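You operate a simulated robot arm through the tools that you are given. There is no shell and no other tool.

You run a simulated robot arm. Do the job below in one go: nothing can be reset, and whatever is moved stays where it is left.

Task
Change the press over to the orange die.
Fine: draw the slide out, stand the teal die in the free hole of the press die stand, seat the orange die and push the slide home.

Only the result counts: the job must be done as asked and must still hold three seconds after the hand-in. Knocking over, shifting, dropping, spilling or breaking anything else fails it.

Robot
A 6-joint arm with a two-finger parallel gripper, fixed in place. Base frame: the origin is on the floor under the middle of its stand, x ahead of it, y to its left, z up; the work surface is at about z = 85. Readings come in cm, degrees, newtons and seconds.
With the tool pointing down near the work surface it reaches from about 26 to 68 cm from the base axis. Its first joint turns from -66.0 to 66.0 degrees. Payload 2.9 kg.
The TCP is the grasp point between the finger pads, 3 cm short of the fingertips. In the tool frame z runs along the fingers and y along their closing line. The gripper opens to 11 cm. The fingers are 2 cm wide and 1 cm thick; the gripper's body (4.8 by 11.2 cm) begins 5.5 cm behind the TCP.
Orientation is that of the tool frame in the base frame, as [roll, pitch, yaw] about the fixed x, y, z axes, in that order (R = Rz(yaw) Ry(pitch) Rx(roll)). With the fingers straight down and closing along the base's y, the tool's x points along the base's -x, its y along +y and its z along -z.

Tools
- The arm moves only by the tool servo_tool. Its argument "moves" is one flat list of numbers, 7 for each row, row after row: the shift along the base's x, y, z in cm, then the turn, a rotation vector about the base's x, y, z in degrees, then the opening, from 0 (shut) to 1 (fully open). In form: [x, y, z, rx, ry, rz, jaw, x, y, z, rx, ry, rz, jaw, ...]. A call has 1 to 20 rows; each row shifts and turns the commanded pose from where the row before left it. Each row takes 0.2 s and may step no farther than 5 cm and 8.6 degrees from the row before; otherwise, or with a gripper value out of range, the whole call is refused. A pose out of reach is approached as far as the arm can. The call stops where the force on the tool passes 60 N (or 10 N more than at its start, if that is more) or the arm is blocked; 0.2 s more then pass. Each finger travels about 10.8 cm/s and halts on what it meets, pressing with about 43 N; the grip force reading is that of the motor and also rises with nothing between the fingers. The clock runs only during rows and for 0.2 s after the last one: add rows that do not move to give the fingers time. The reply holds the time, the measured pose of the TCP, the force on the tool along the base axes, the opening and the grip force, in the units named above and with some noise, with the torque about the TCP (base axes, N m) and any sound that the robot's microphone picked up.
- Cameras (640 x 400 px; columns grow to the right, rows downward): "scene" is fixed at [8.86, 42.81, 138.36]; the picture's right is [-0.73, -0.69, 0.00], its down [-0.28, 0.29, -0.92] and it looks along [0.63, -0.66, -0.40] (base axes); focal length 344 px, centre (320, 200). "wrist" rides on the gripper at [7.2, 1.7, -10.3] in the tool frame; the picture's right is [-0.23, 0.97, 0.00], its down [-0.76, -0.18, -0.62] and it looks along [-0.61, -0.14, 0.78] (tool axes); focal length 222 px, centre (320, 200). There is no depth. A picture from a camera that has moved, and an enlarged one, comes with that camera's place and axes in the base frame and with its lens. The place of the scene camera against the robot may be out by one fixed shift of up to 2.5 cm in any direction.
- snapshot(camera): a new picture of that camera. It takes no simulated time.
- zoom(camera, box): a new picture of the part [left, top, right, bottom] of that camera's present view, enlarged. It takes no simulated time.
- hand_in(): hands the job in; it is judged then, once.

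Places have to be worked out from the pictures, the camera data and where the tool is seen. Open the gripper and draw the arm clear of the work before you hand the job in, unless the task says otherwise.

The tools are called after "Request:" by a JSON object that holds its "name" and its "arguments". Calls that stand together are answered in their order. servo_tool: Moves the arm, as the interface text tells. Its arguments: {"type":"object","properties":{"moves":{"type":"array","items":{"type":"number"}}},"required":["moves"]} The other tools are called the same way: snapshot (camera) takes a picture; zoom (camera, box) takes an enlarged picture of a part of a camera's view; hand_in () hands the job in.

At the start:

```text
t: 0.0
tcp_pos: [43.58, -24.68, 109.56]
tcp_rot: [179.9, 0.0, -180.0]
wrist_force: [-0.4, 0.1, 0.0]
wrist_torque: [0.04, -0.01, 0.01]
opening: 11.04
grip_force: 0.1
```

scene: 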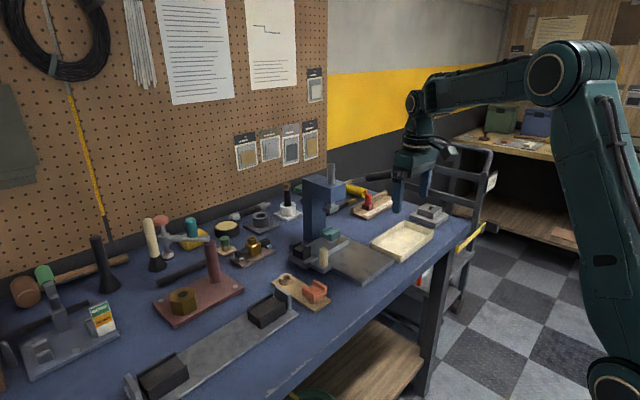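
wrist: 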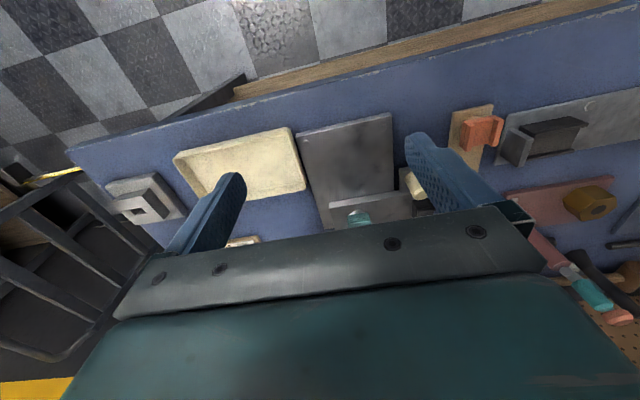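

I'll start by looking closely at the press and the die stand from both cameras.

Request:
{"name": "zoom", "arguments": {"camera": "scene", "box": [240, 160, 440, 320]}}

Request:
{"name": "zoom", "arguments": {"camera": "wrist", "box": [280, 80, 520, 240]}}

Request:
{"name": "zoom", "arguments": {"camera": "scene", "box": [120, 180, 340, 400]}}

```text
2.50 times, centred on (340, 240) of scene
camera zoom: at [8.86, 42.81, 138.36], right [-0.73, -0.69, 0.0], down [-0.28, 0.29, -0.92], along [0.63, -0.66, -0.4], focal length 861 px, centre (270, 100)
```

zoom: 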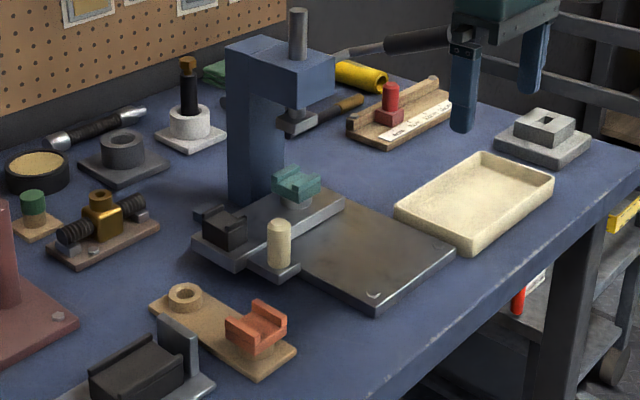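

```text
2.50 times, centred on (400, 160) of wrist
camera zoom: at [36.29, -22.93, 119.91], right [0.23, 0.97, 0.0], down [0.76, -0.18, 0.62], along [0.61, -0.14, -0.78], focal length 555 px, centre (120, 300)
```

zoom: 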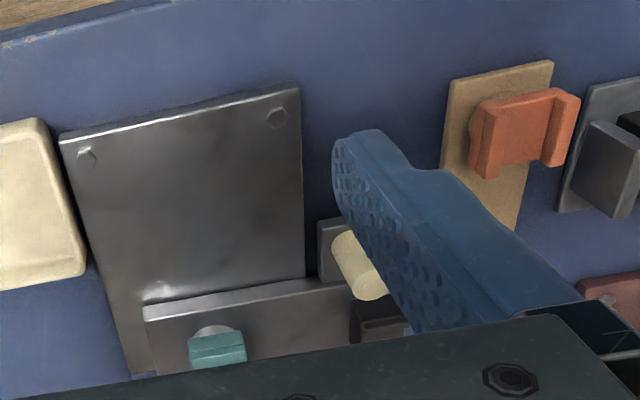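

```text
1.82 times, centred on (230, 290) of scene
camera zoom: at [8.86, 42.81, 138.36], right [-0.73, -0.69, 0.0], down [-0.28, 0.29, -0.92], along [0.63, -0.66, -0.4], focal length 626 px, centre (484, 36)
```

zoom: 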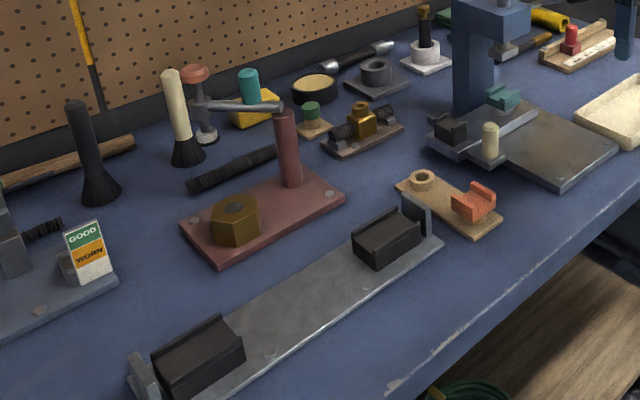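

The press sits near (65,-22) with the teal die under the ram; the die stand with the orange die is near (55,-3). I tip the tool forward to get a better wrist view of the press.

Request:
{"name": "servo_tool", "arguments": {"moves": [0, 1, 1, 0, -8, 0, 1, 0, 1, 1, 0, -8, 0, 1, 0, 1, 1, 0, -8, 0, 1, 0, 1, 1, 0, -8, 0, 1]}}

Request:
{"name": "snapshot", "arguments": {"camera": "wrist"}}

```text
t: 1.0
tcp_pos: [43.68, -20.7, 113.81]
tcp_rot: [-180.0, 32.0, -180.0]
wrist_force: [0.6, 0.3, 0.6]
wrist_torque: [-0.01, 0.01, 0.0]
opening: 11.0
grip_force: 0.1
```

```text
taken
camera wrist: at [31.99, -18.88, 118.66], right [0.19, 0.97, 0.12], down [0.31, -0.18, 0.93], along [0.93, -0.14, -0.34], focal length 222 px, centre (320, 200)
```

wrist: 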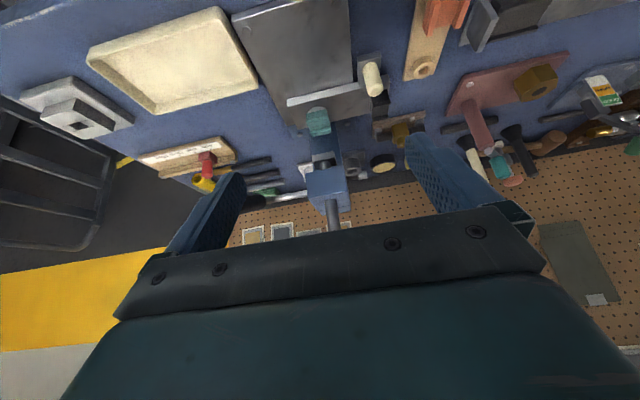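

Request:
{"name": "zoom", "arguments": {"camera": "wrist", "box": [230, 20, 430, 145]}}

Request:
{"name": "zoom", "arguments": {"camera": "scene", "box": [280, 205, 370, 275]}}

Request:
{"name": "zoom", "arguments": {"camera": "scene", "box": [260, 255, 350, 320]}}

```text
3.20 times, centred on (330, 82) of wrist
camera zoom: at [31.99, -18.88, 118.66], right [0.19, 0.97, 0.12], down [0.31, -0.18, 0.93], along [0.93, -0.14, -0.34], focal length 711 px, centre (288, 576)
```

zoom: 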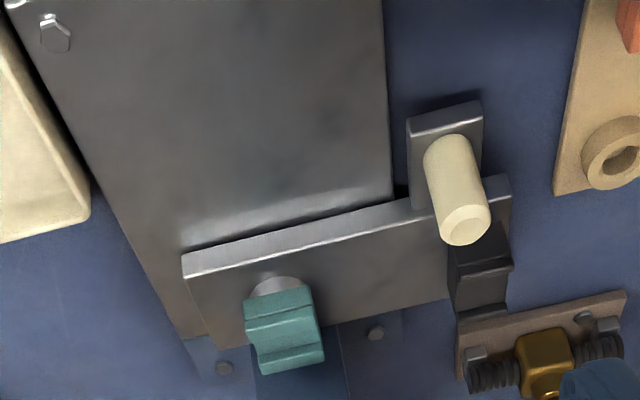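

```text
5.71 times, centred on (325, 240) of scene
camera zoom: at [8.86, 42.81, 138.36], right [-0.73, -0.69, 0.0], down [-0.28, 0.29, -0.92], along [0.63, -0.66, -0.4], focal length 1968 px, centre (291, -29)
```

zoom: 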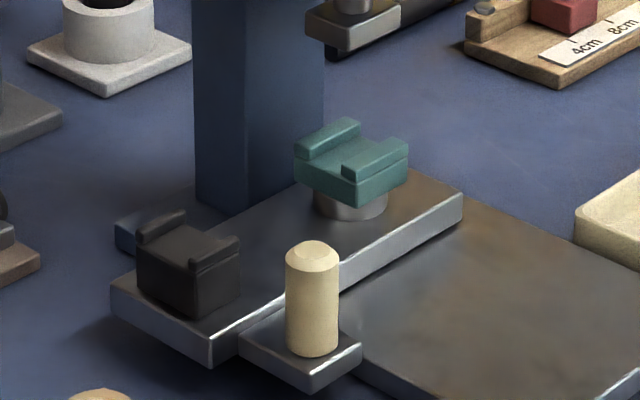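

```text
6.15 times, centred on (305, 288) of scene
camera zoom: at [8.86, 42.81, 138.36], right [-0.73, -0.69, 0.0], down [-0.28, 0.29, -0.92], along [0.63, -0.66, -0.4], focal length 2120 px, centre (412, -338)
```

zoom: 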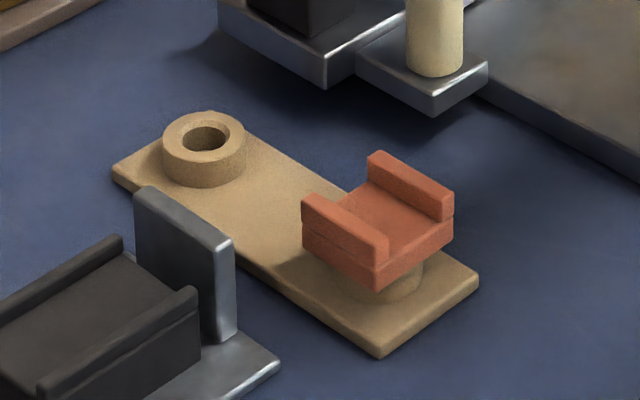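

The slide looks like the steel bar lying along y with the teal die seated on it and a cream post as handle at its +y end. I move the camera closer to see how the bar is guided.

Request:
{"name": "servo_tool", "arguments": {"moves": [1, 1.6, -3, 0, 0, 0, 1, 1, 1.6, -3, 0, 0, 0, 1, 1, 1.5, -3, 0, 0, 0, 1]}}

Request:
{"name": "snapshot", "arguments": {"camera": "wrist"}}

Request:
{"name": "zoom", "arguments": {"camera": "wrist", "box": [230, 0, 430, 125]}}

```text
t: 1.8
tcp_pos: [46.48, -15.95, 104.68]
tcp_rot: [179.9, 32.0, -180.0]
wrist_force: [0.3, 0.3, 0.2]
wrist_torque: [0.02, 0.0, -0.02]
opening: 11.0
grip_force: 0.0
```

```text
taken
camera wrist: at [34.81, -14.25, 109.59], right [0.19, 0.97, 0.12], down [0.32, -0.18, 0.93], along [0.93, -0.14, -0.34], focal length 222 px, centre (320, 200)
```

wrist: 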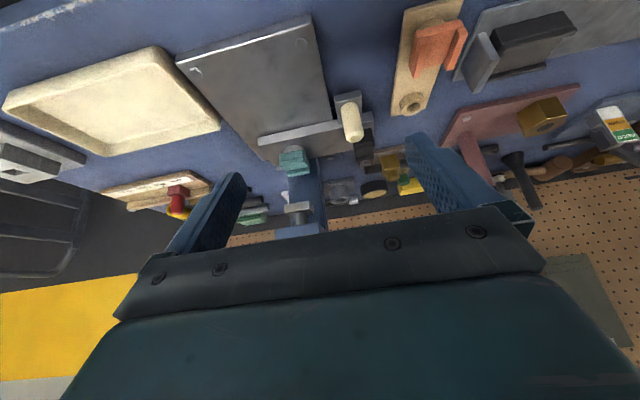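

```text
3.20 times, centred on (330, 62) of wrist
camera zoom: at [34.81, -14.25, 109.59], right [0.19, 0.97, 0.12], down [0.32, -0.18, 0.93], along [0.93, -0.14, -0.34], focal length 711 px, centre (288, 640)
```

zoom: 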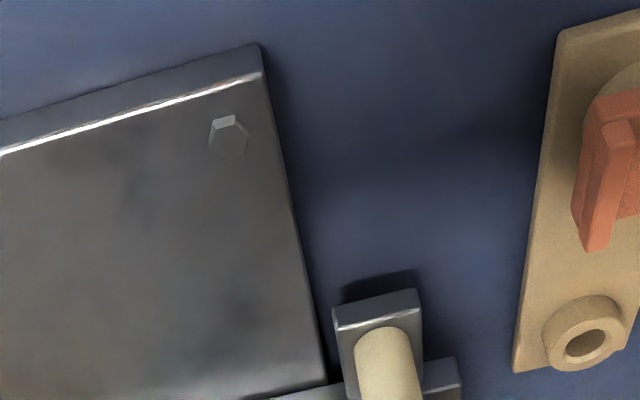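

Request:
{"name": "zoom", "arguments": {"camera": "wrist", "box": [240, 80, 440, 205]}}

Request:
{"name": "zoom", "arguments": {"camera": "wrist", "box": [370, 0, 570, 125]}}

```text
3.20 times, centred on (340, 142) of wrist
camera zoom: at [34.81, -14.25, 109.59], right [0.19, 0.97, 0.12], down [0.32, -0.18, 0.93], along [0.93, -0.14, -0.34], focal length 711 px, centre (256, 384)
```

zoom: 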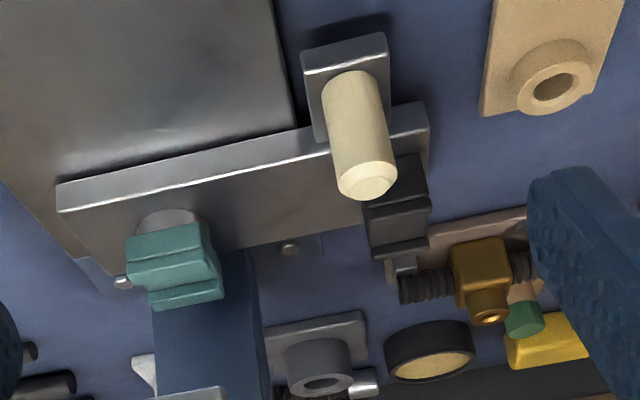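

```text
3.20 times, centred on (470, 62) of wrist
camera zoom: at [34.81, -14.25, 109.59], right [0.19, 0.97, 0.12], down [0.32, -0.18, 0.93], along [0.93, -0.14, -0.34], focal length 711 px, centre (-160, 640)
```

zoom: 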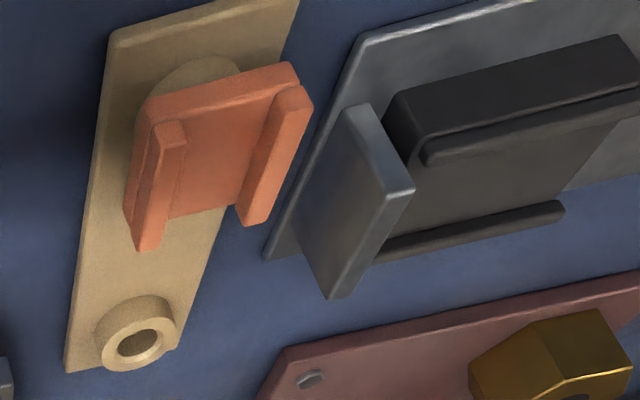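

From the wrist geometry the bar spans about y -27 to -9 with its front face at x≈63, and the die stand sits right beyond its +y end, so the slide may come out toward the robot (-x) over the bed. I zoom in harder to find the guides.

Request:
{"name": "zoom", "arguments": {"camera": "scene", "box": [288, 225, 328, 275]}}

Request:
{"name": "zoom", "arguments": {"camera": "scene", "box": [315, 215, 375, 265]}}

Request:
{"name": "zoom", "arguments": {"camera": "wrist", "box": [325, 85, 395, 175]}}

Request:
{"name": "zoom", "arguments": {"camera": "wrist", "box": [250, 110, 350, 210]}}

```text
8.00 times, centred on (308, 250) of scene
camera zoom: at [8.86, 42.81, 138.36], right [-0.73, -0.69, 0.0], down [-0.28, 0.29, -0.92], along [0.63, -0.66, -0.4], focal length 2756 px, centre (416, -200)
```

zoom: 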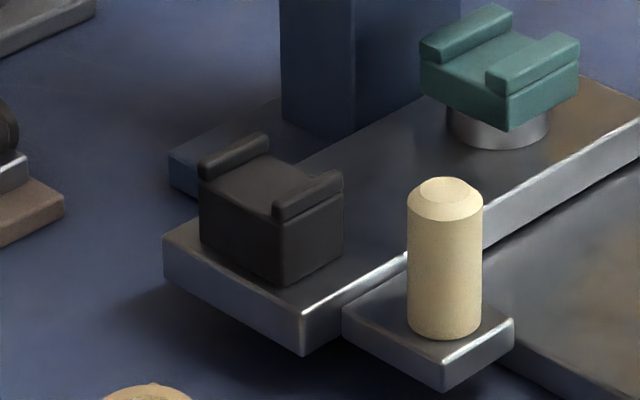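

```text
8.00 times, centred on (345, 240) of scene
camera zoom: at [8.86, 42.81, 138.36], right [-0.73, -0.69, 0.0], down [-0.28, 0.29, -0.92], along [0.63, -0.66, -0.4], focal length 2756 px, centre (120, -120)
```

zoom: 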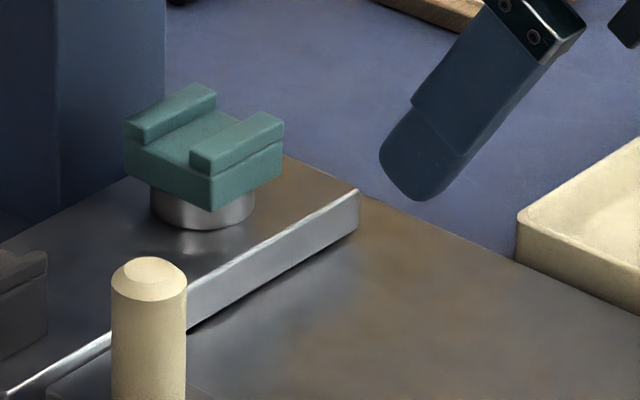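

```text
4.44 times, centred on (360, 130) of wrist
camera zoom: at [34.81, -14.25, 109.59], right [0.19, 0.97, 0.12], down [0.32, -0.18, 0.93], along [0.93, -0.14, -0.34], focal length 987 px, centre (142, 511)
```

zoom: 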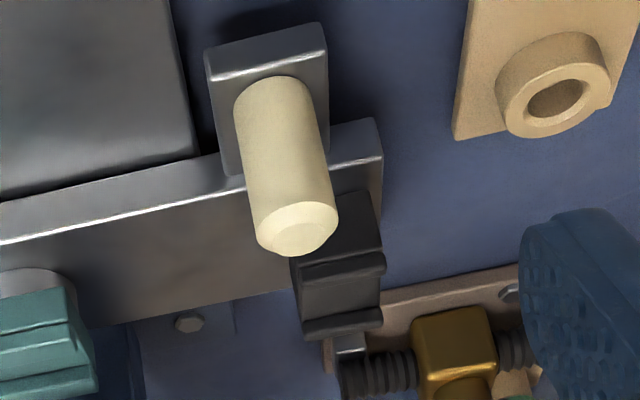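

```text
4.00 times, centred on (300, 160) of wrist
camera zoom: at [34.81, -14.25, 109.59], right [0.19, 0.97, 0.12], down [0.32, -0.18, 0.93], along [0.93, -0.14, -0.34], focal length 888 px, centre (400, 360)
```

zoom: 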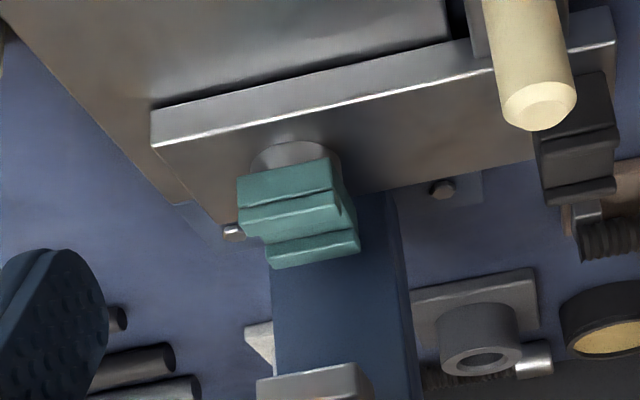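

The bar rests just above the bed with its tab and cream post on the -x side at about (60.3,-12.2), and the stand blocks +y, so the slide must draw out toward -x. I straighten the tool and go above the post at z≈100, jaws part closed, then check.

Request:
{"name": "servo_tool", "arguments": {"moves": [3.45, 0.94, -1.2, 0, 8, 0, 0.5, 3.45, 0.94, -1.2, 0, 8, 0, 0.5, 3.45, 0.94, -1.2, 0, 8, 0, 0.5, 3.45, 0.94, -1.2, 0, 8, 0, 0.5, 0, 0, 0, 0, 0, 0, 0.5]}}

Request:
{"name": "snapshot", "arguments": {"camera": "wrist"}}

Request:
{"name": "zoom", "arguments": {"camera": "scene", "box": [260, 150, 400, 290]}}

```text
t: 3.0
tcp_pos: [60.12, -12.11, 99.9]
tcp_rot: [-180.0, -0.1, 180.0]
wrist_force: [0.0, -0.1, -0.2]
wrist_torque: [0.02, -0.01, 0.04]
opening: 5.47
grip_force: 0.0
```

```text
taken
camera wrist: at [52.8, -10.27, 110.22], right [0.23, 0.97, 0.0], down [0.76, -0.18, 0.62], along [0.61, -0.14, -0.78], focal length 222 px, centre (320, 200)
```

wrist: 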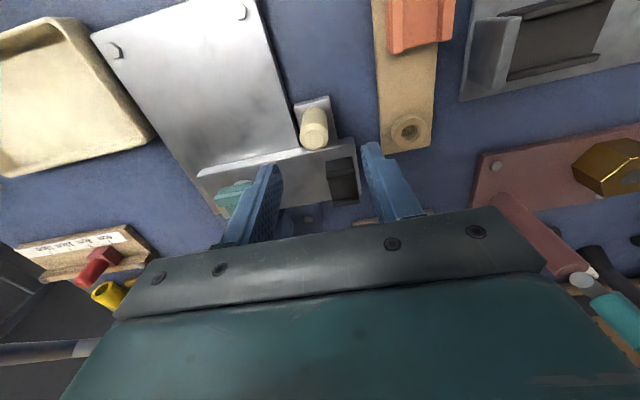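

```text
2.86 times, centred on (330, 220) of scene
camera zoom: at [8.86, 42.81, 138.36], right [-0.73, -0.69, 0.0], down [-0.28, 0.29, -0.92], along [0.63, -0.66, -0.4], focal length 984 px, centre (291, 143)
```

zoom: 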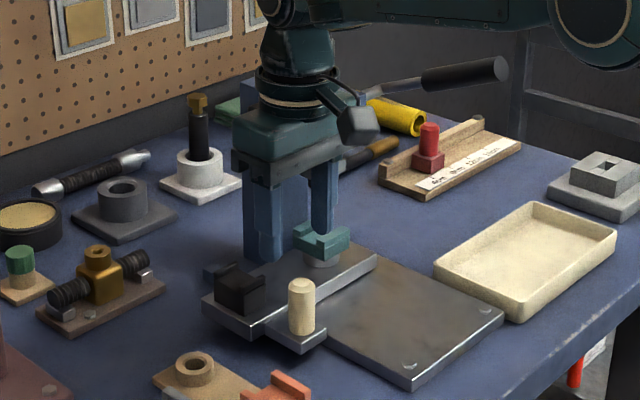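

Request:
{"name": "zoom", "arguments": {"camera": "wrist", "box": [180, 60, 440, 230]}}

```text
2.35 times, centred on (310, 145) of wrist
camera zoom: at [52.8, -10.27, 110.22], right [0.23, 0.97, 0.0], down [0.76, -0.18, 0.62], along [0.61, -0.14, -0.78], focal length 523 px, centre (344, 329)
```

zoom: 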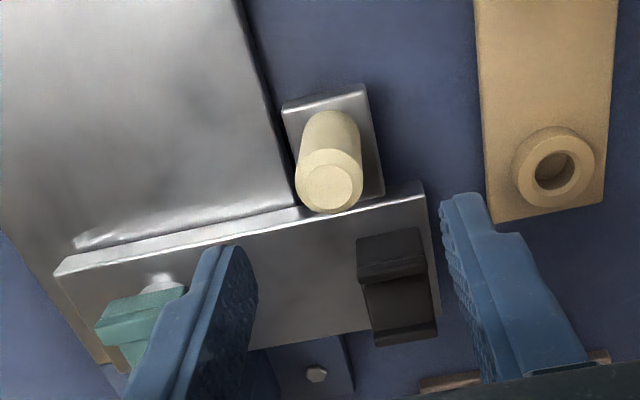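

The post is confirmed at about (60.1,-12.35), top z≈92.5, and the open fingers straddle it. I lower to z≈91.8 and close on it.

Request:
{"name": "servo_tool", "arguments": {"moves": [0, -0.2, -3, 0, 0, 0, 0.5, 0, 0, -3, 0, 0, 0, 0.5, 0, 0, -2, 0, 0, 0, 0.5, 0, 0, 0, 0, 0, 0, 0, 0, 0, 0, 0, 0, 0, 0, 0, 0, 0, 0, 0, 0, 0]}}

Request:
{"name": "zoom", "arguments": {"camera": "wrist", "box": [180, 60, 440, 230]}}

```text
t: 4.4
tcp_pos: [60.46, -12.53, 91.72]
tcp_rot: [180.0, 0.0, 179.9]
wrist_force: [-0.2, -17.0, -5.3]
wrist_torque: [-0.1, -0.71, 0.08]
opening: 2.39
grip_force: 45.4
```

```text
2.35 times, centred on (310, 145) of wrist
camera zoom: at [53.14, -10.72, 102.06], right [0.23, 0.97, 0.0], down [0.76, -0.18, 0.62], along [0.61, -0.14, -0.78], focal length 523 px, centre (344, 329)
```

zoom: 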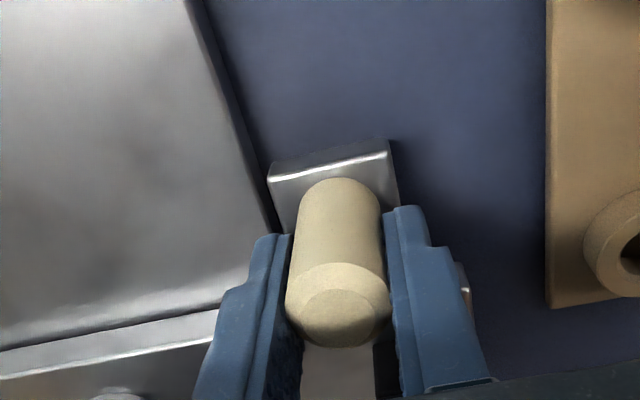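

The post is held (2.39 cm) and the side force shows the slide is guided in y. I ease sideways a bit and pull gently toward -x, watching the force.

Request:
{"name": "servo_tool", "arguments": {"moves": [0, -0.2, 0, 0, 0, 0, 0, -0.4, 0, 0, 0, 0, 0, 0, -0.4, 0, 0, 0, 0, 0, 0, 0, 0, 0, 0, 0, 0, 0]}}

Request:
{"name": "zoom", "arguments": {"camera": "wrist", "box": [180, 60, 440, 230]}}

```text
t: 5.4
tcp_pos: [59.61, -12.44, 91.76]
tcp_rot: [179.8, -0.2, -179.8]
wrist_force: [0.8, -5.8, -19.6]
wrist_torque: [-0.39, -1.4, -0.04]
opening: 2.39
grip_force: 45.2
```

```text
2.35 times, centred on (310, 145) of wrist
camera zoom: at [52.3, -10.79, 102.09], right [0.23, 0.97, 0.0], down [0.76, -0.18, 0.62], along [0.6, -0.14, -0.78], focal length 523 px, centre (344, 329)
```

zoom: 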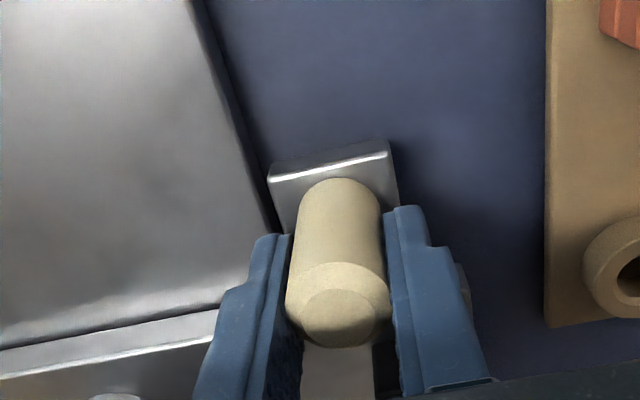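

Request:
{"name": "zoom", "arguments": {"camera": "scene", "box": [260, 150, 400, 290]}}

```text
2.86 times, centred on (330, 220) of scene
camera zoom: at [8.89, 42.79, 138.36], right [-0.73, -0.69, 0.0], down [-0.28, 0.29, -0.92], along [0.63, -0.66, -0.4], focal length 984 px, centre (291, 143)
```

zoom: 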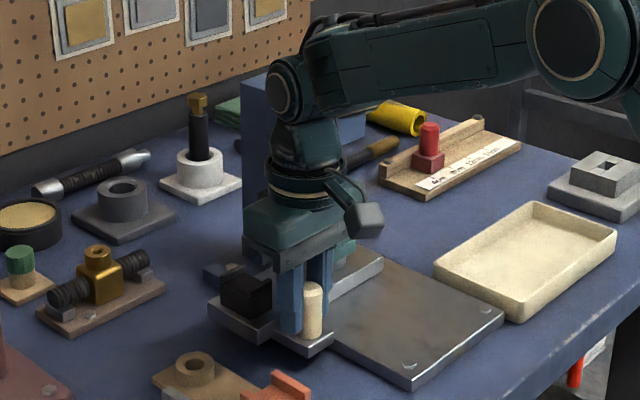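

The bar moved with the hand while the bed plate stayed put, so -x is the slide direction. I keep drawing it out in small steps, easing z slightly down.

Request:
{"name": "servo_tool", "arguments": {"moves": [-0.6, 0, -0.15, 0, 0, 0, 0, -0.7, 0, 0, 0, 0, 0, 0, -0.7, 0, 0, 0, 0, 0, 0, -0.7, 0, 0, 0, 0, 0, 0, -0.7, 0, 0, 0, 0, 0, 0, -0.5, 0, 0, 0, 0, 0, 0, 0, 0, 0, 0, 0, 0, 0]}}

Request:
{"name": "zoom", "arguments": {"camera": "scene", "box": [260, 150, 400, 290]}}

```text
t: 7.0
tcp_pos: [55.74, -12.51, 91.72]
tcp_rot: [-180.0, 0.3, -179.9]
wrist_force: [1.9, 8.9, 15.8]
wrist_torque: [0.29, 0.33, -0.02]
opening: 2.38
grip_force: 45.2
```

```text
2.86 times, centred on (330, 220) of scene
camera zoom: at [8.83, 42.84, 138.35], right [-0.73, -0.69, 0.0], down [-0.28, 0.29, -0.92], along [0.63, -0.66, -0.4], focal length 984 px, centre (291, 143)
```

zoom: 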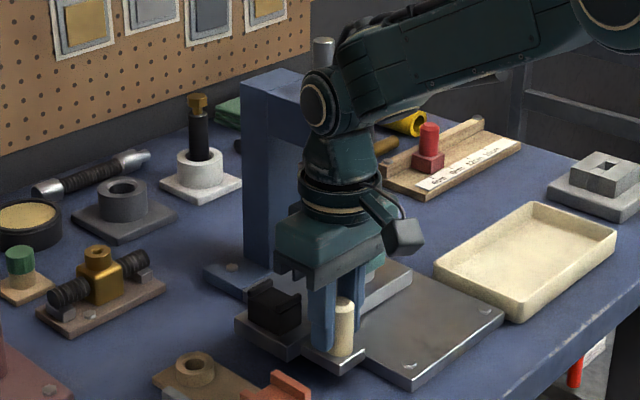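

The slide follows smoothly, about 4.7 cm out so far. I draw it another 5 cm.

Request:
{"name": "servo_tool", "arguments": {"moves": [-0.6, -0.05, 0.07, 0, 0, 0, 0, -0.7, 0, 0, 0, 0, 0, 0, -0.7, 0, 0, 0, 0, 0, 0, -0.7, 0, 0, 0, 0, 0, 0, -0.7, 0, 0, 0, 0, 0, 0, -0.7, 0, 0, 0, 0, 0, 0, -0.7, 0, 0, 0, 0, 0, 0, 0, 0, 0, 0, 0, 0, 0]}}

Request:
{"name": "zoom", "arguments": {"camera": "scene", "box": [260, 150, 400, 290]}}

Request:
{"name": "snapshot", "arguments": {"camera": "wrist"}}

```text
t: 8.8
tcp_pos: [50.81, -12.5, 91.7]
tcp_rot: [179.9, 0.1, -179.9]
wrist_force: [0.2, 20.5, 32.4]
wrist_torque: [0.1, 1.13, 0.17]
opening: 2.42
grip_force: 45.4
```

```text
2.86 times, centred on (330, 220) of scene
camera zoom: at [8.81, 42.87, 138.34], right [-0.73, -0.69, 0.0], down [-0.28, 0.29, -0.92], along [0.63, -0.66, -0.4], focal length 984 px, centre (291, 143)
```

zoom: 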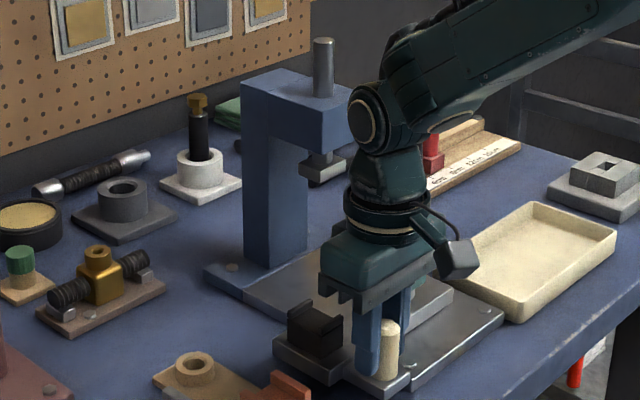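

```text
taken
camera wrist: at [43.53, -10.79, 102.05], right [0.22, 0.97, 0.0], down [0.76, -0.18, 0.62], along [0.61, -0.14, -0.78], focal length 222 px, centre (320, 200)
```

wrist: 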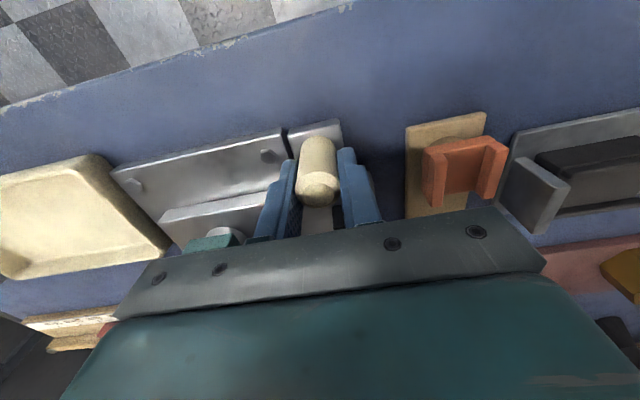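

About 9.6 cm out and the bolts of the bed stay put. I relieve the cross forces and feel for an end stop with a little more pull.

Request:
{"name": "servo_tool", "arguments": {"moves": [0, 0.15, 0.15, 0, 0, 0, 0, -0.4, 0, 0, 0, 0, 0, 0, -0.4, 0, 0, 0, 0, 0, 0, -0.4, 0, 0, 0, 0, 0, 0, -0.3, 0, 0, 0, 0, 0, 0, 0, 0, 0, 0, 0, 0, 0]}}

```text
t: 9.9
tcp_pos: [50.39, -12.44, 91.74]
tcp_rot: [-179.9, 1.4, -179.7]
wrist_force: [11.8, -2.8, -11.9]
wrist_torque: [1.1, -0.48, 0.33]
opening: 2.4
grip_force: 45.3
stopped in row 5: the force on the tool passed its limit at 65 N (the readings are from after the stop); the commanded pose is now the measured one
```

The slide hit its end stop after 10 cm of travel, fully out. I open the jaws and rise clear.

Request:
{"name": "servo_tool", "arguments": {"moves": [0, 0, 0, 0, 0, 0, 0.5, 0, 0, 0, 0, 0, 0, 0.5, 0, 0, 3, 0, 0, 0, 0.5, 0, 0, 4, 0, 0, 0, 0.5, 0, 0, 4, 0, 0, 0, 0.5, -4, -3, 2, 0, 0, 0, 0.8, 0, 0, 0, 0, 0, 0, 0.8]}}

Request:
{"name": "snapshot", "arguments": {"camera": "wrist"}}

Request:
{"name": "zoom", "arguments": {"camera": "scene", "box": [260, 150, 400, 290]}}

```text
refused: row 6 steps farther than a row can; nothing moved
```

```text
taken
camera wrist: at [42.82, -10.77, 101.89], right [0.22, 0.97, 0.0], down [0.75, -0.17, 0.64], along [0.63, -0.14, -0.77], focal length 222 px, centre (320, 200)
```

wrist: 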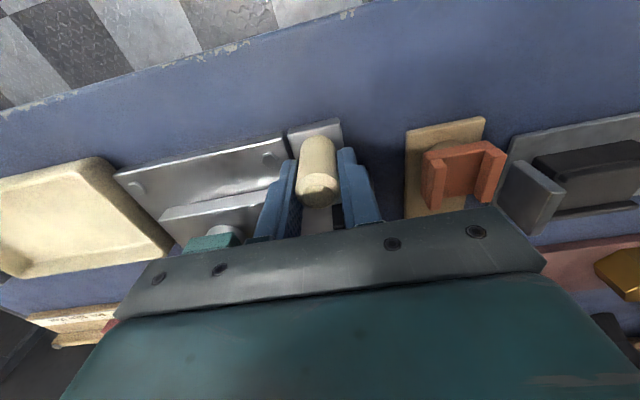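

```text
2.86 times, centred on (330, 220) of scene
camera zoom: at [8.9, 42.79, 138.36], right [-0.73, -0.69, 0.0], down [-0.28, 0.29, -0.91], along [0.63, -0.66, -0.4], focal length 984 px, centre (291, 143)
```

zoom: 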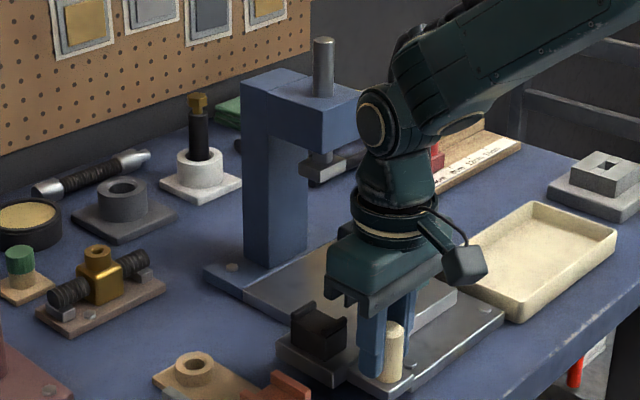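

One row was too long; I redo the release with shorter steps and take out the 1.4° tilt left by the stop.

Request:
{"name": "servo_tool", "arguments": {"moves": [0, 0, 0, 0, 0, 0, 0.5, 0, 0, 0, 0, 0, 0, 0.5, 0, 0, 3, 0, 0, 0, 0.5, 0, 0, 4, 0, 0, 0, 0.5, 0, 0, 4, 0, 1.4, 0, 0.5, -3, -3, 1, 0, 0, 0, 0.8, -3, -3, 1, 0, 0, -0.3, 0.8, 0, 0, 0, 0, 0, 0, 0.8]}}

Request:
{"name": "snapshot", "arguments": {"camera": "wrist"}}

Request:
{"name": "zoom", "arguments": {"camera": "scene", "box": [260, 150, 400, 290]}}

```text
t: 11.7
tcp_pos: [44.17, -18.79, 104.91]
tcp_rot: [-179.9, -0.2, 179.9]
wrist_force: [-0.1, 0.0, -0.3]
wrist_torque: [0.01, -0.02, 0.0]
opening: 8.8
grip_force: 0.1
```

```text
taken
camera wrist: at [37.09, -16.96, 115.33], right [0.23, 0.97, 0.0], down [0.76, -0.18, 0.62], along [0.6, -0.14, -0.78], focal length 222 px, centre (320, 200)
```

wrist: 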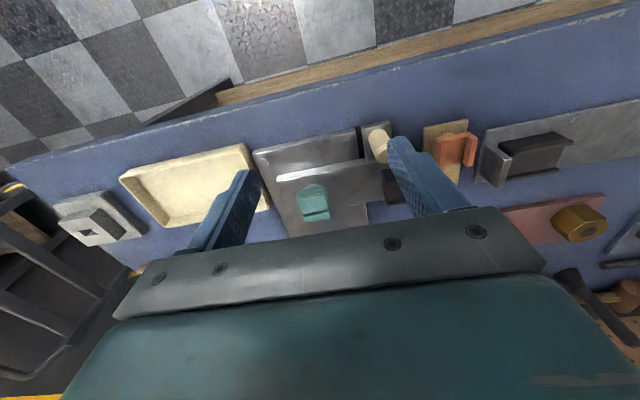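

```text
2.86 times, centred on (330, 220) of scene
camera zoom: at [8.86, 42.81, 138.36], right [-0.73, -0.69, 0.0], down [-0.28, 0.29, -0.92], along [0.63, -0.66, -0.4], focal length 984 px, centre (291, 143)
```

zoom: 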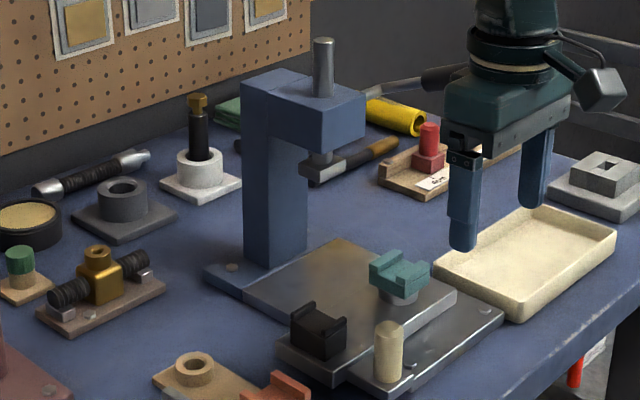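

The slide is out with the teal die clear of the ram. I zoom in on the teal die to fix its place and shape.

Request:
{"name": "zoom", "arguments": {"camera": "wrist", "box": [250, 110, 410, 240]}}

Request:
{"name": "zoom", "arguments": {"camera": "scene", "box": [325, 225, 385, 285]}}

Request:
{"name": "zoom", "arguments": {"camera": "wrist", "box": [400, 100, 560, 230]}}

```text
3.08 times, centred on (330, 175) of wrist
camera zoom: at [37.09, -16.96, 115.33], right [0.23, 0.97, 0.0], down [0.76, -0.18, 0.62], along [0.6, -0.14, -0.78], focal length 684 px, centre (289, 277)
```

zoom: 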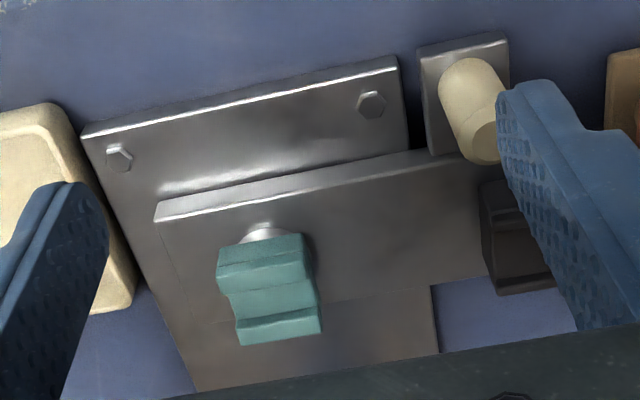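

```text
6.67 times, centred on (355, 255) of scene
camera zoom: at [8.86, 42.81, 138.36], right [-0.73, -0.69, 0.0], down [-0.28, 0.29, -0.92], along [0.63, -0.66, -0.4], focal length 2296 px, centre (87, -167)
```

zoom: 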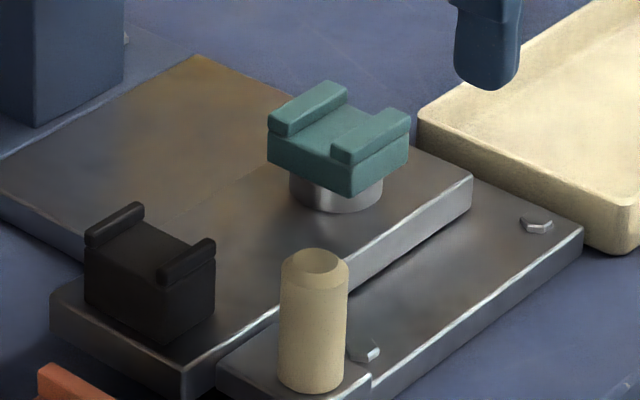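

```text
3.08 times, centred on (480, 165) of wrist
camera zoom: at [37.09, -16.96, 115.33], right [0.23, 0.97, 0.0], down [0.76, -0.18, 0.62], along [0.6, -0.14, -0.78], focal length 684 px, centre (-172, 308)
```

zoom: 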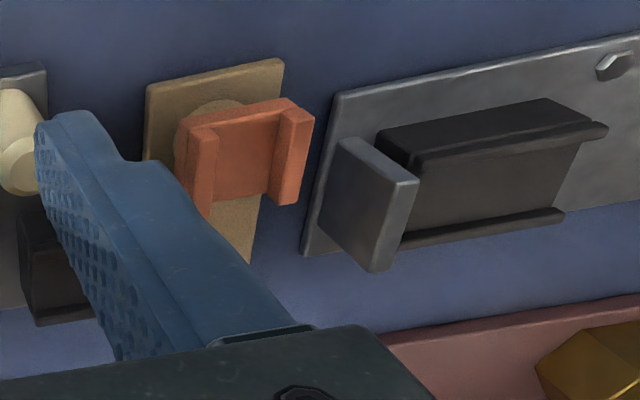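

Request:
{"name": "zoom", "arguments": {"camera": "wrist", "box": [295, 155, 345, 205]}}

Request:
{"name": "zoom", "arguments": {"camera": "wrist", "box": [415, 110, 485, 190]}}

Request:
{"name": "zoom", "arguments": {"camera": "scene", "box": [345, 230, 375, 260]}}

```text
8.00 times, centred on (320, 180) of wrist
camera zoom: at [37.09, -16.96, 115.33], right [0.23, 0.97, 0.0], down [0.76, -0.18, 0.62], along [0.6, -0.14, -0.78], focal length 1777 px, centre (320, 360)
```

zoom: 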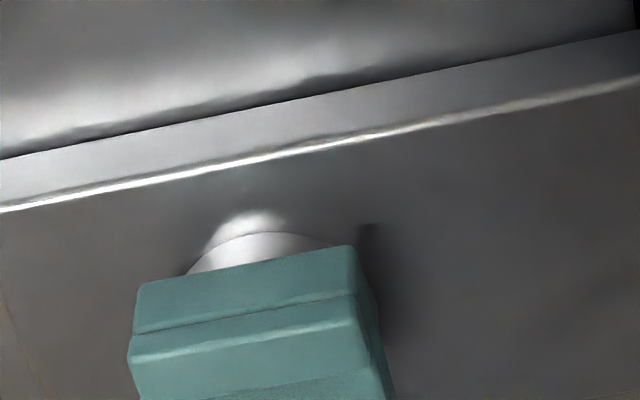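

```text
5.00 times, centred on (450, 150) of wrist
camera zoom: at [37.09, -16.96, 115.33], right [0.23, 0.97, 0.0], down [0.76, -0.18, 0.62], along [0.6, -0.14, -0.78], focal length 1111 px, centre (-330, 450)
```

zoom: 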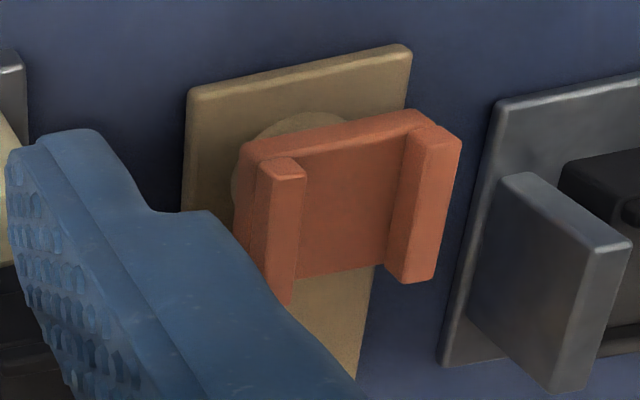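

```text
13.33 times, centred on (360, 245) of scene
camera zoom: at [8.86, 42.81, 138.36], right [-0.73, -0.69, 0.0], down [-0.28, 0.29, -0.92], along [0.63, -0.66, -0.4], focal length 4593 px, centre (-213, -400)
```

zoom: 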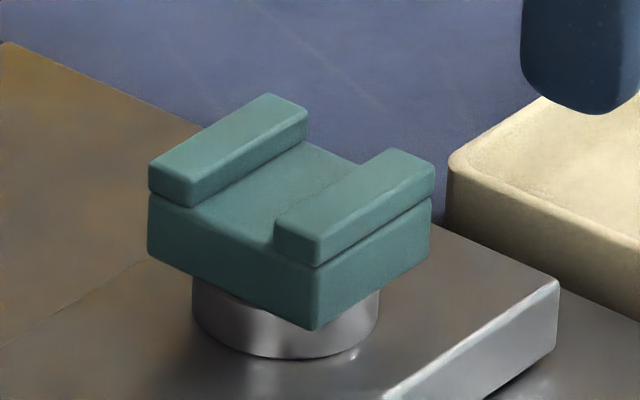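

The teal die is a ~4.3 (x) by ~3.8 (y) block about 2.1 tall with its channel along y, centred near (56.9,-22.4), sitting on a round seat. I move above it at z≈99 for a closer check before grasping.

Request:
{"name": "servo_tool", "arguments": {"moves": [3.18, -0.9, -1.2, 0, 0, 0, 0.6, 3.18, -0.9, -1.2, 0, 0, 0, 0.6, 3.18, -0.9, -1.2, 0, 0, 0, 0.6, 3.18, -0.9, -1.3, 0, 0, 0, 0.6, 0, 0, 0, 0, 0, 0, 0.6]}}

Request:
{"name": "snapshot", "arguments": {"camera": "wrist"}}

Request:
{"name": "zoom", "arguments": {"camera": "wrist", "box": [250, 90, 410, 220]}}

Request:
{"name": "zoom", "arguments": {"camera": "scene", "box": [290, 160, 410, 290]}}

```text
t: 12.9
tcp_pos: [57.02, -22.4, 100.08]
tcp_rot: [-179.9, -0.2, 179.9]
wrist_force: [-0.3, 0.4, 0.2]
wrist_torque: [0.01, 0.02, -0.03]
opening: 6.6
grip_force: 0.1
```

```text
taken
camera wrist: at [49.76, -20.51, 110.46], right [0.23, 0.97, 0.0], down [0.76, -0.18, 0.62], along [0.6, -0.14, -0.78], focal length 222 px, centre (320, 200)
```

wrist: 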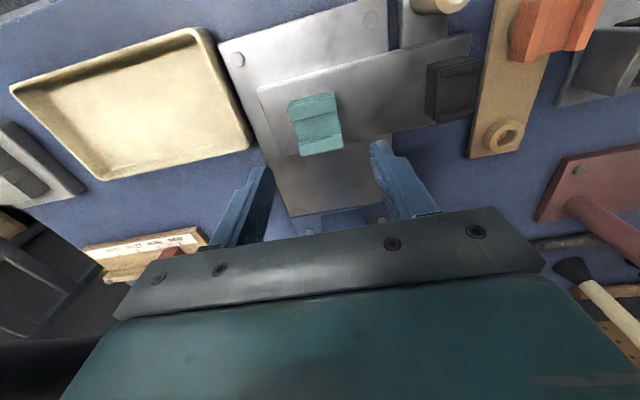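

```text
3.08 times, centred on (330, 155) of wrist
camera zoom: at [49.76, -20.51, 110.46], right [0.23, 0.97, 0.0], down [0.76, -0.18, 0.62], along [0.6, -0.14, -0.78], focal length 684 px, centre (289, 338)
```

zoom: 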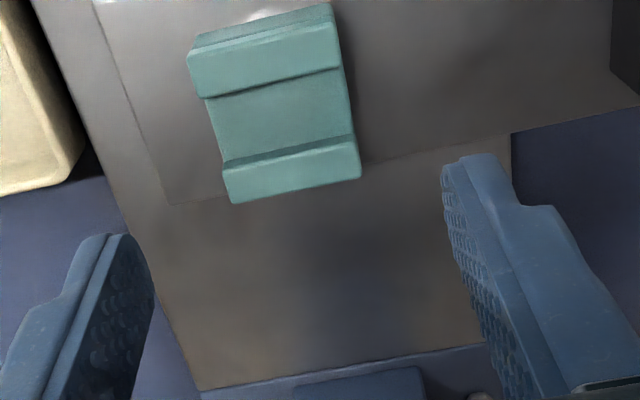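

```text
3.08 times, centred on (350, 225) of scene
camera zoom: at [8.86, 42.81, 138.36], right [-0.73, -0.69, 0.0], down [-0.28, 0.29, -0.92], along [0.63, -0.66, -0.4], focal length 1060 px, centre (228, 123)
```

zoom: 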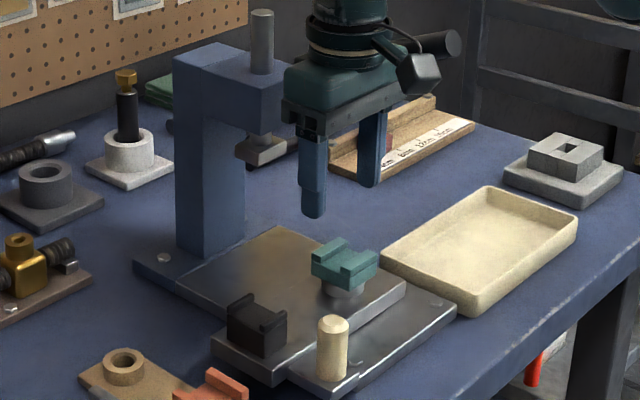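

Two views agree: die centre (56.7,-22.4), top z≈92, bottom ≈90. I lower so the fingertips stop just above the die's underside and close along y.

Request:
{"name": "servo_tool", "arguments": {"moves": [-0.35, 0, -3, 0, 0, 0, 0.6, 0, 0, -3, 0, 0, 0, 0.6, 0, 0, -0.95, 0, 0, 0, 0.6, 0, 0, 0, 0, 0, 0, 0.6]}}

Request:
{"name": "zoom", "arguments": {"camera": "wrist", "box": [230, 90, 430, 240]}}

Request:
{"name": "zoom", "arguments": {"camera": "scene", "box": [320, 210, 390, 280]}}

```text
t: 13.9
tcp_pos: [56.8, -22.23, 92.9]
tcp_rot: [-180.0, -0.3, 179.8]
wrist_force: [-0.5, 0.2, 0.4]
wrist_torque: [0.0, -0.04, 0.0]
opening: 6.59
grip_force: 0.0
```

```text
2.67 times, centred on (330, 165) of wrist
camera zoom: at [49.69, -20.41, 103.25], right [0.23, 0.97, 0.0], down [0.76, -0.18, 0.62], along [0.6, -0.14, -0.78], focal length 592 px, centre (293, 293)
```

zoom: 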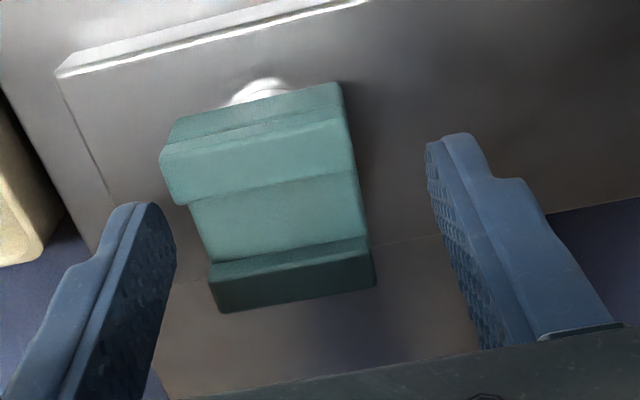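

```text
5.71 times, centred on (355, 245) of scene
camera zoom: at [8.86, 42.81, 138.36], right [-0.73, -0.69, 0.0], down [-0.28, 0.29, -0.92], along [0.63, -0.66, -0.4], focal length 1968 px, centre (120, -57)
```

zoom: 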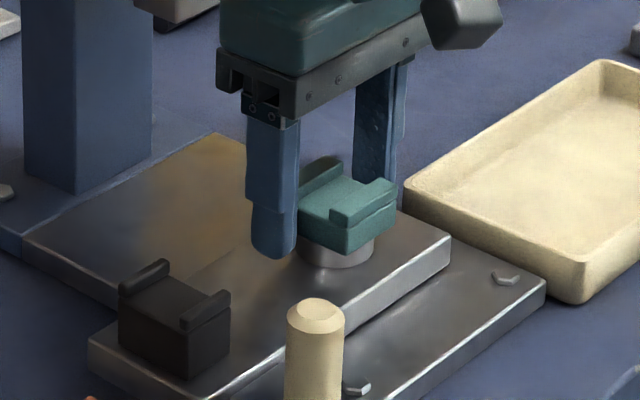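

Fingers straddle the die with tips just above its underside; centre reads (56.5,-22.3). I nudge x and close in two stages.

Request:
{"name": "servo_tool", "arguments": {"moves": [-0.25, -0.08, 0, 0, 0, 0, 0.42, 0, 0, 0, 0, 0, 0, 0.36, 0, 0, 0, 0, 0, 0, 0.3, 0, 0, 0, 0, 0, 0, 0.2, 0, 0, 0, 0, 0, 0, 0, 0, 0, 0, 0, 0, 0, 0]}}

Request:
{"name": "zoom", "arguments": {"camera": "wrist", "box": [230, 90, 430, 240]}}

```text
t: 15.3
tcp_pos: [56.52, -22.48, 92.92]
tcp_rot: [-179.9, 0.0, 179.7]
wrist_force: [6.1, -25.3, -0.8]
wrist_torque: [-0.65, -0.15, 0.08]
opening: 3.93
grip_force: 43.4
```

```text
2.67 times, centred on (330, 165) of wrist
camera zoom: at [49.34, -20.66, 103.27], right [0.23, 0.97, 0.0], down [0.76, -0.18, 0.62], along [0.6, -0.15, -0.78], focal length 592 px, centre (293, 293)
```

zoom: 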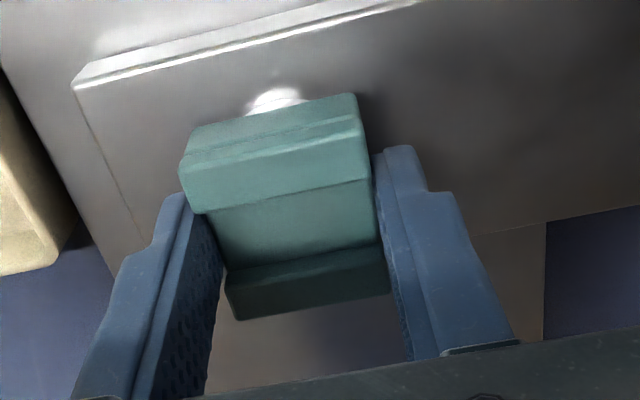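

The teal die is held at 3.93 cm. I relieve the side load and begin lifting slowly, straight up.

Request:
{"name": "servo_tool", "arguments": {"moves": [0, -0.2, 0, 0, 0, 0, 0, 0, 0, 0.2, 0, 0, 0, 0, 0, 0, 0.3, 0, 0, 0, 0, 0, 0, 0.3, 0, 0, 0, 0, 0, 0, 0.3, 0, 0, 0, 0, 0, 0, 0, 0, 0, 0, 0]}}

Request:
{"name": "zoom", "arguments": {"camera": "wrist", "box": [230, 90, 430, 240]}}

Request:
{"name": "zoom", "arguments": {"camera": "scene", "box": [320, 210, 390, 280]}}

```text
t: 16.7
tcp_pos: [56.35, -22.45, 94.14]
tcp_rot: [-179.8, -0.1, 179.8]
wrist_force: [1.0, -11.7, -2.1]
wrist_torque: [-0.15, 0.1, 0.29]
opening: 3.95
grip_force: 42.2
```

```text
2.67 times, centred on (330, 165) of wrist
camera zoom: at [49.11, -20.7, 104.53], right [0.23, 0.97, 0.0], down [0.76, -0.18, 0.62], along [0.6, -0.15, -0.78], focal length 592 px, centre (293, 293)
```

zoom: 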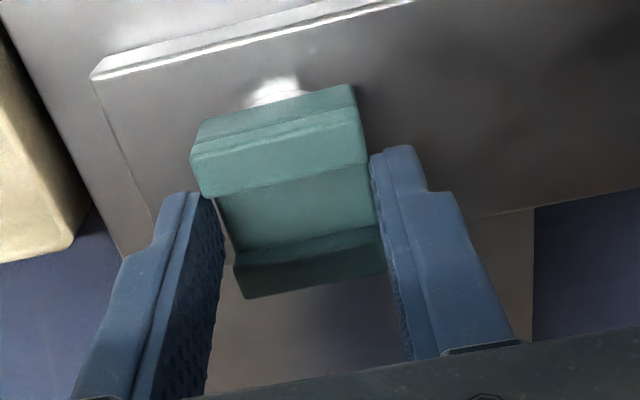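

```text
5.71 times, centred on (355, 245) of scene
camera zoom: at [8.86, 42.77, 138.37], right [-0.73, -0.69, 0.0], down [-0.28, 0.29, -0.92], along [0.63, -0.66, -0.4], focal length 1968 px, centre (120, -57)
```

zoom: 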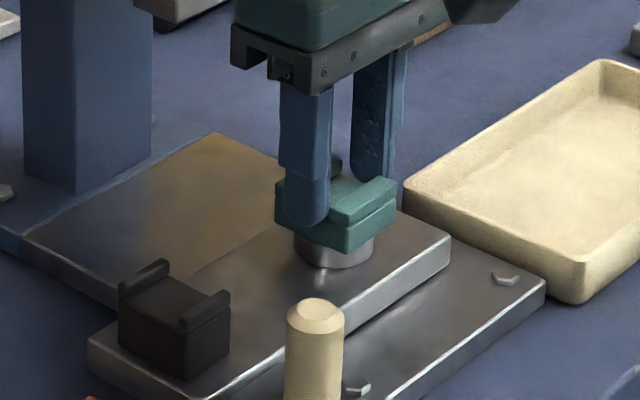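

The die stayed in its seat and the fingers slid up it, so it is either tight or I gripped it too near the fingertips. I open, go about 0.6 cm deeper than before and regrip.

Request:
{"name": "servo_tool", "arguments": {"moves": [0, 0, 0, 0, 0, 0, 0.5, 0, 0, 0, 0, 0, 0, 0.5, 0, 0, -1.0, 0, 0, 0, 0.5, 0, 0, -0.8, 0, 0, 0, 0.5, 0, 0, 0, 0, 0, 0, 0.5]}}

Request:
{"name": "zoom", "arguments": {"camera": "wrist", "box": [230, 90, 430, 240]}}

Request:
{"name": "zoom", "arguments": {"camera": "scene", "box": [320, 210, 390, 280]}}

```text
t: 17.9
tcp_pos: [56.34, -22.54, 92.41]
tcp_rot: [-179.9, -0.2, 179.8]
wrist_force: [-0.8, 0.0, -0.5]
wrist_torque: [-0.01, 0.01, 0.0]
opening: 5.5
grip_force: 0.1
```

```text
2.67 times, centred on (330, 165) of wrist
camera zoom: at [49.11, -20.62, 102.62], right [0.23, 0.97, 0.0], down [0.76, -0.18, 0.62], along [0.6, -0.14, -0.78], focal length 592 px, centre (293, 293)
```

zoom: 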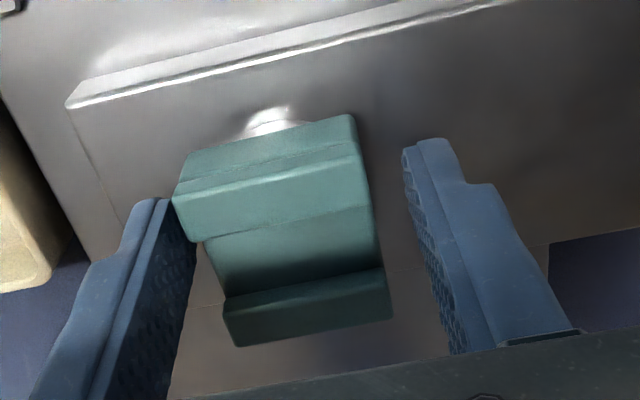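

```text
5.71 times, centred on (355, 245) of scene
camera zoom: at [8.86, 42.81, 138.36], right [-0.73, -0.69, 0.0], down [-0.28, 0.29, -0.92], along [0.63, -0.66, -0.4], focal length 1968 px, centre (120, -57)
```

zoom: 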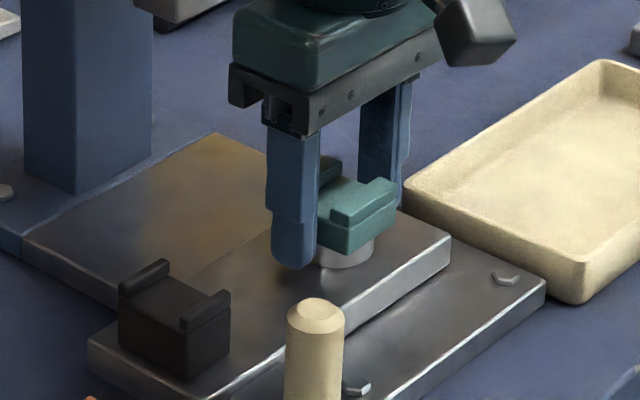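

Request:
{"name": "servo_tool", "arguments": {"moves": [0.15, 0.0, 0, 0, 0, 0, 0.4, 0, 0, 0, 0, 0, 0, 0.36, 0, 0, 0, 0, 0, 0, 0.2, 0, 0, 0, 0, 0, 0, 0, 0, 0, 0, 0, 0, 0, 0]}}

```text
t: 19.1
tcp_pos: [56.41, -22.56, 92.37]
tcp_rot: [-179.8, -0.2, 179.7]
wrist_force: [-0.5, -19.6, -1.4]
wrist_torque: [-0.21, 0.05, 0.32]
opening: 3.95
grip_force: 42.9
```

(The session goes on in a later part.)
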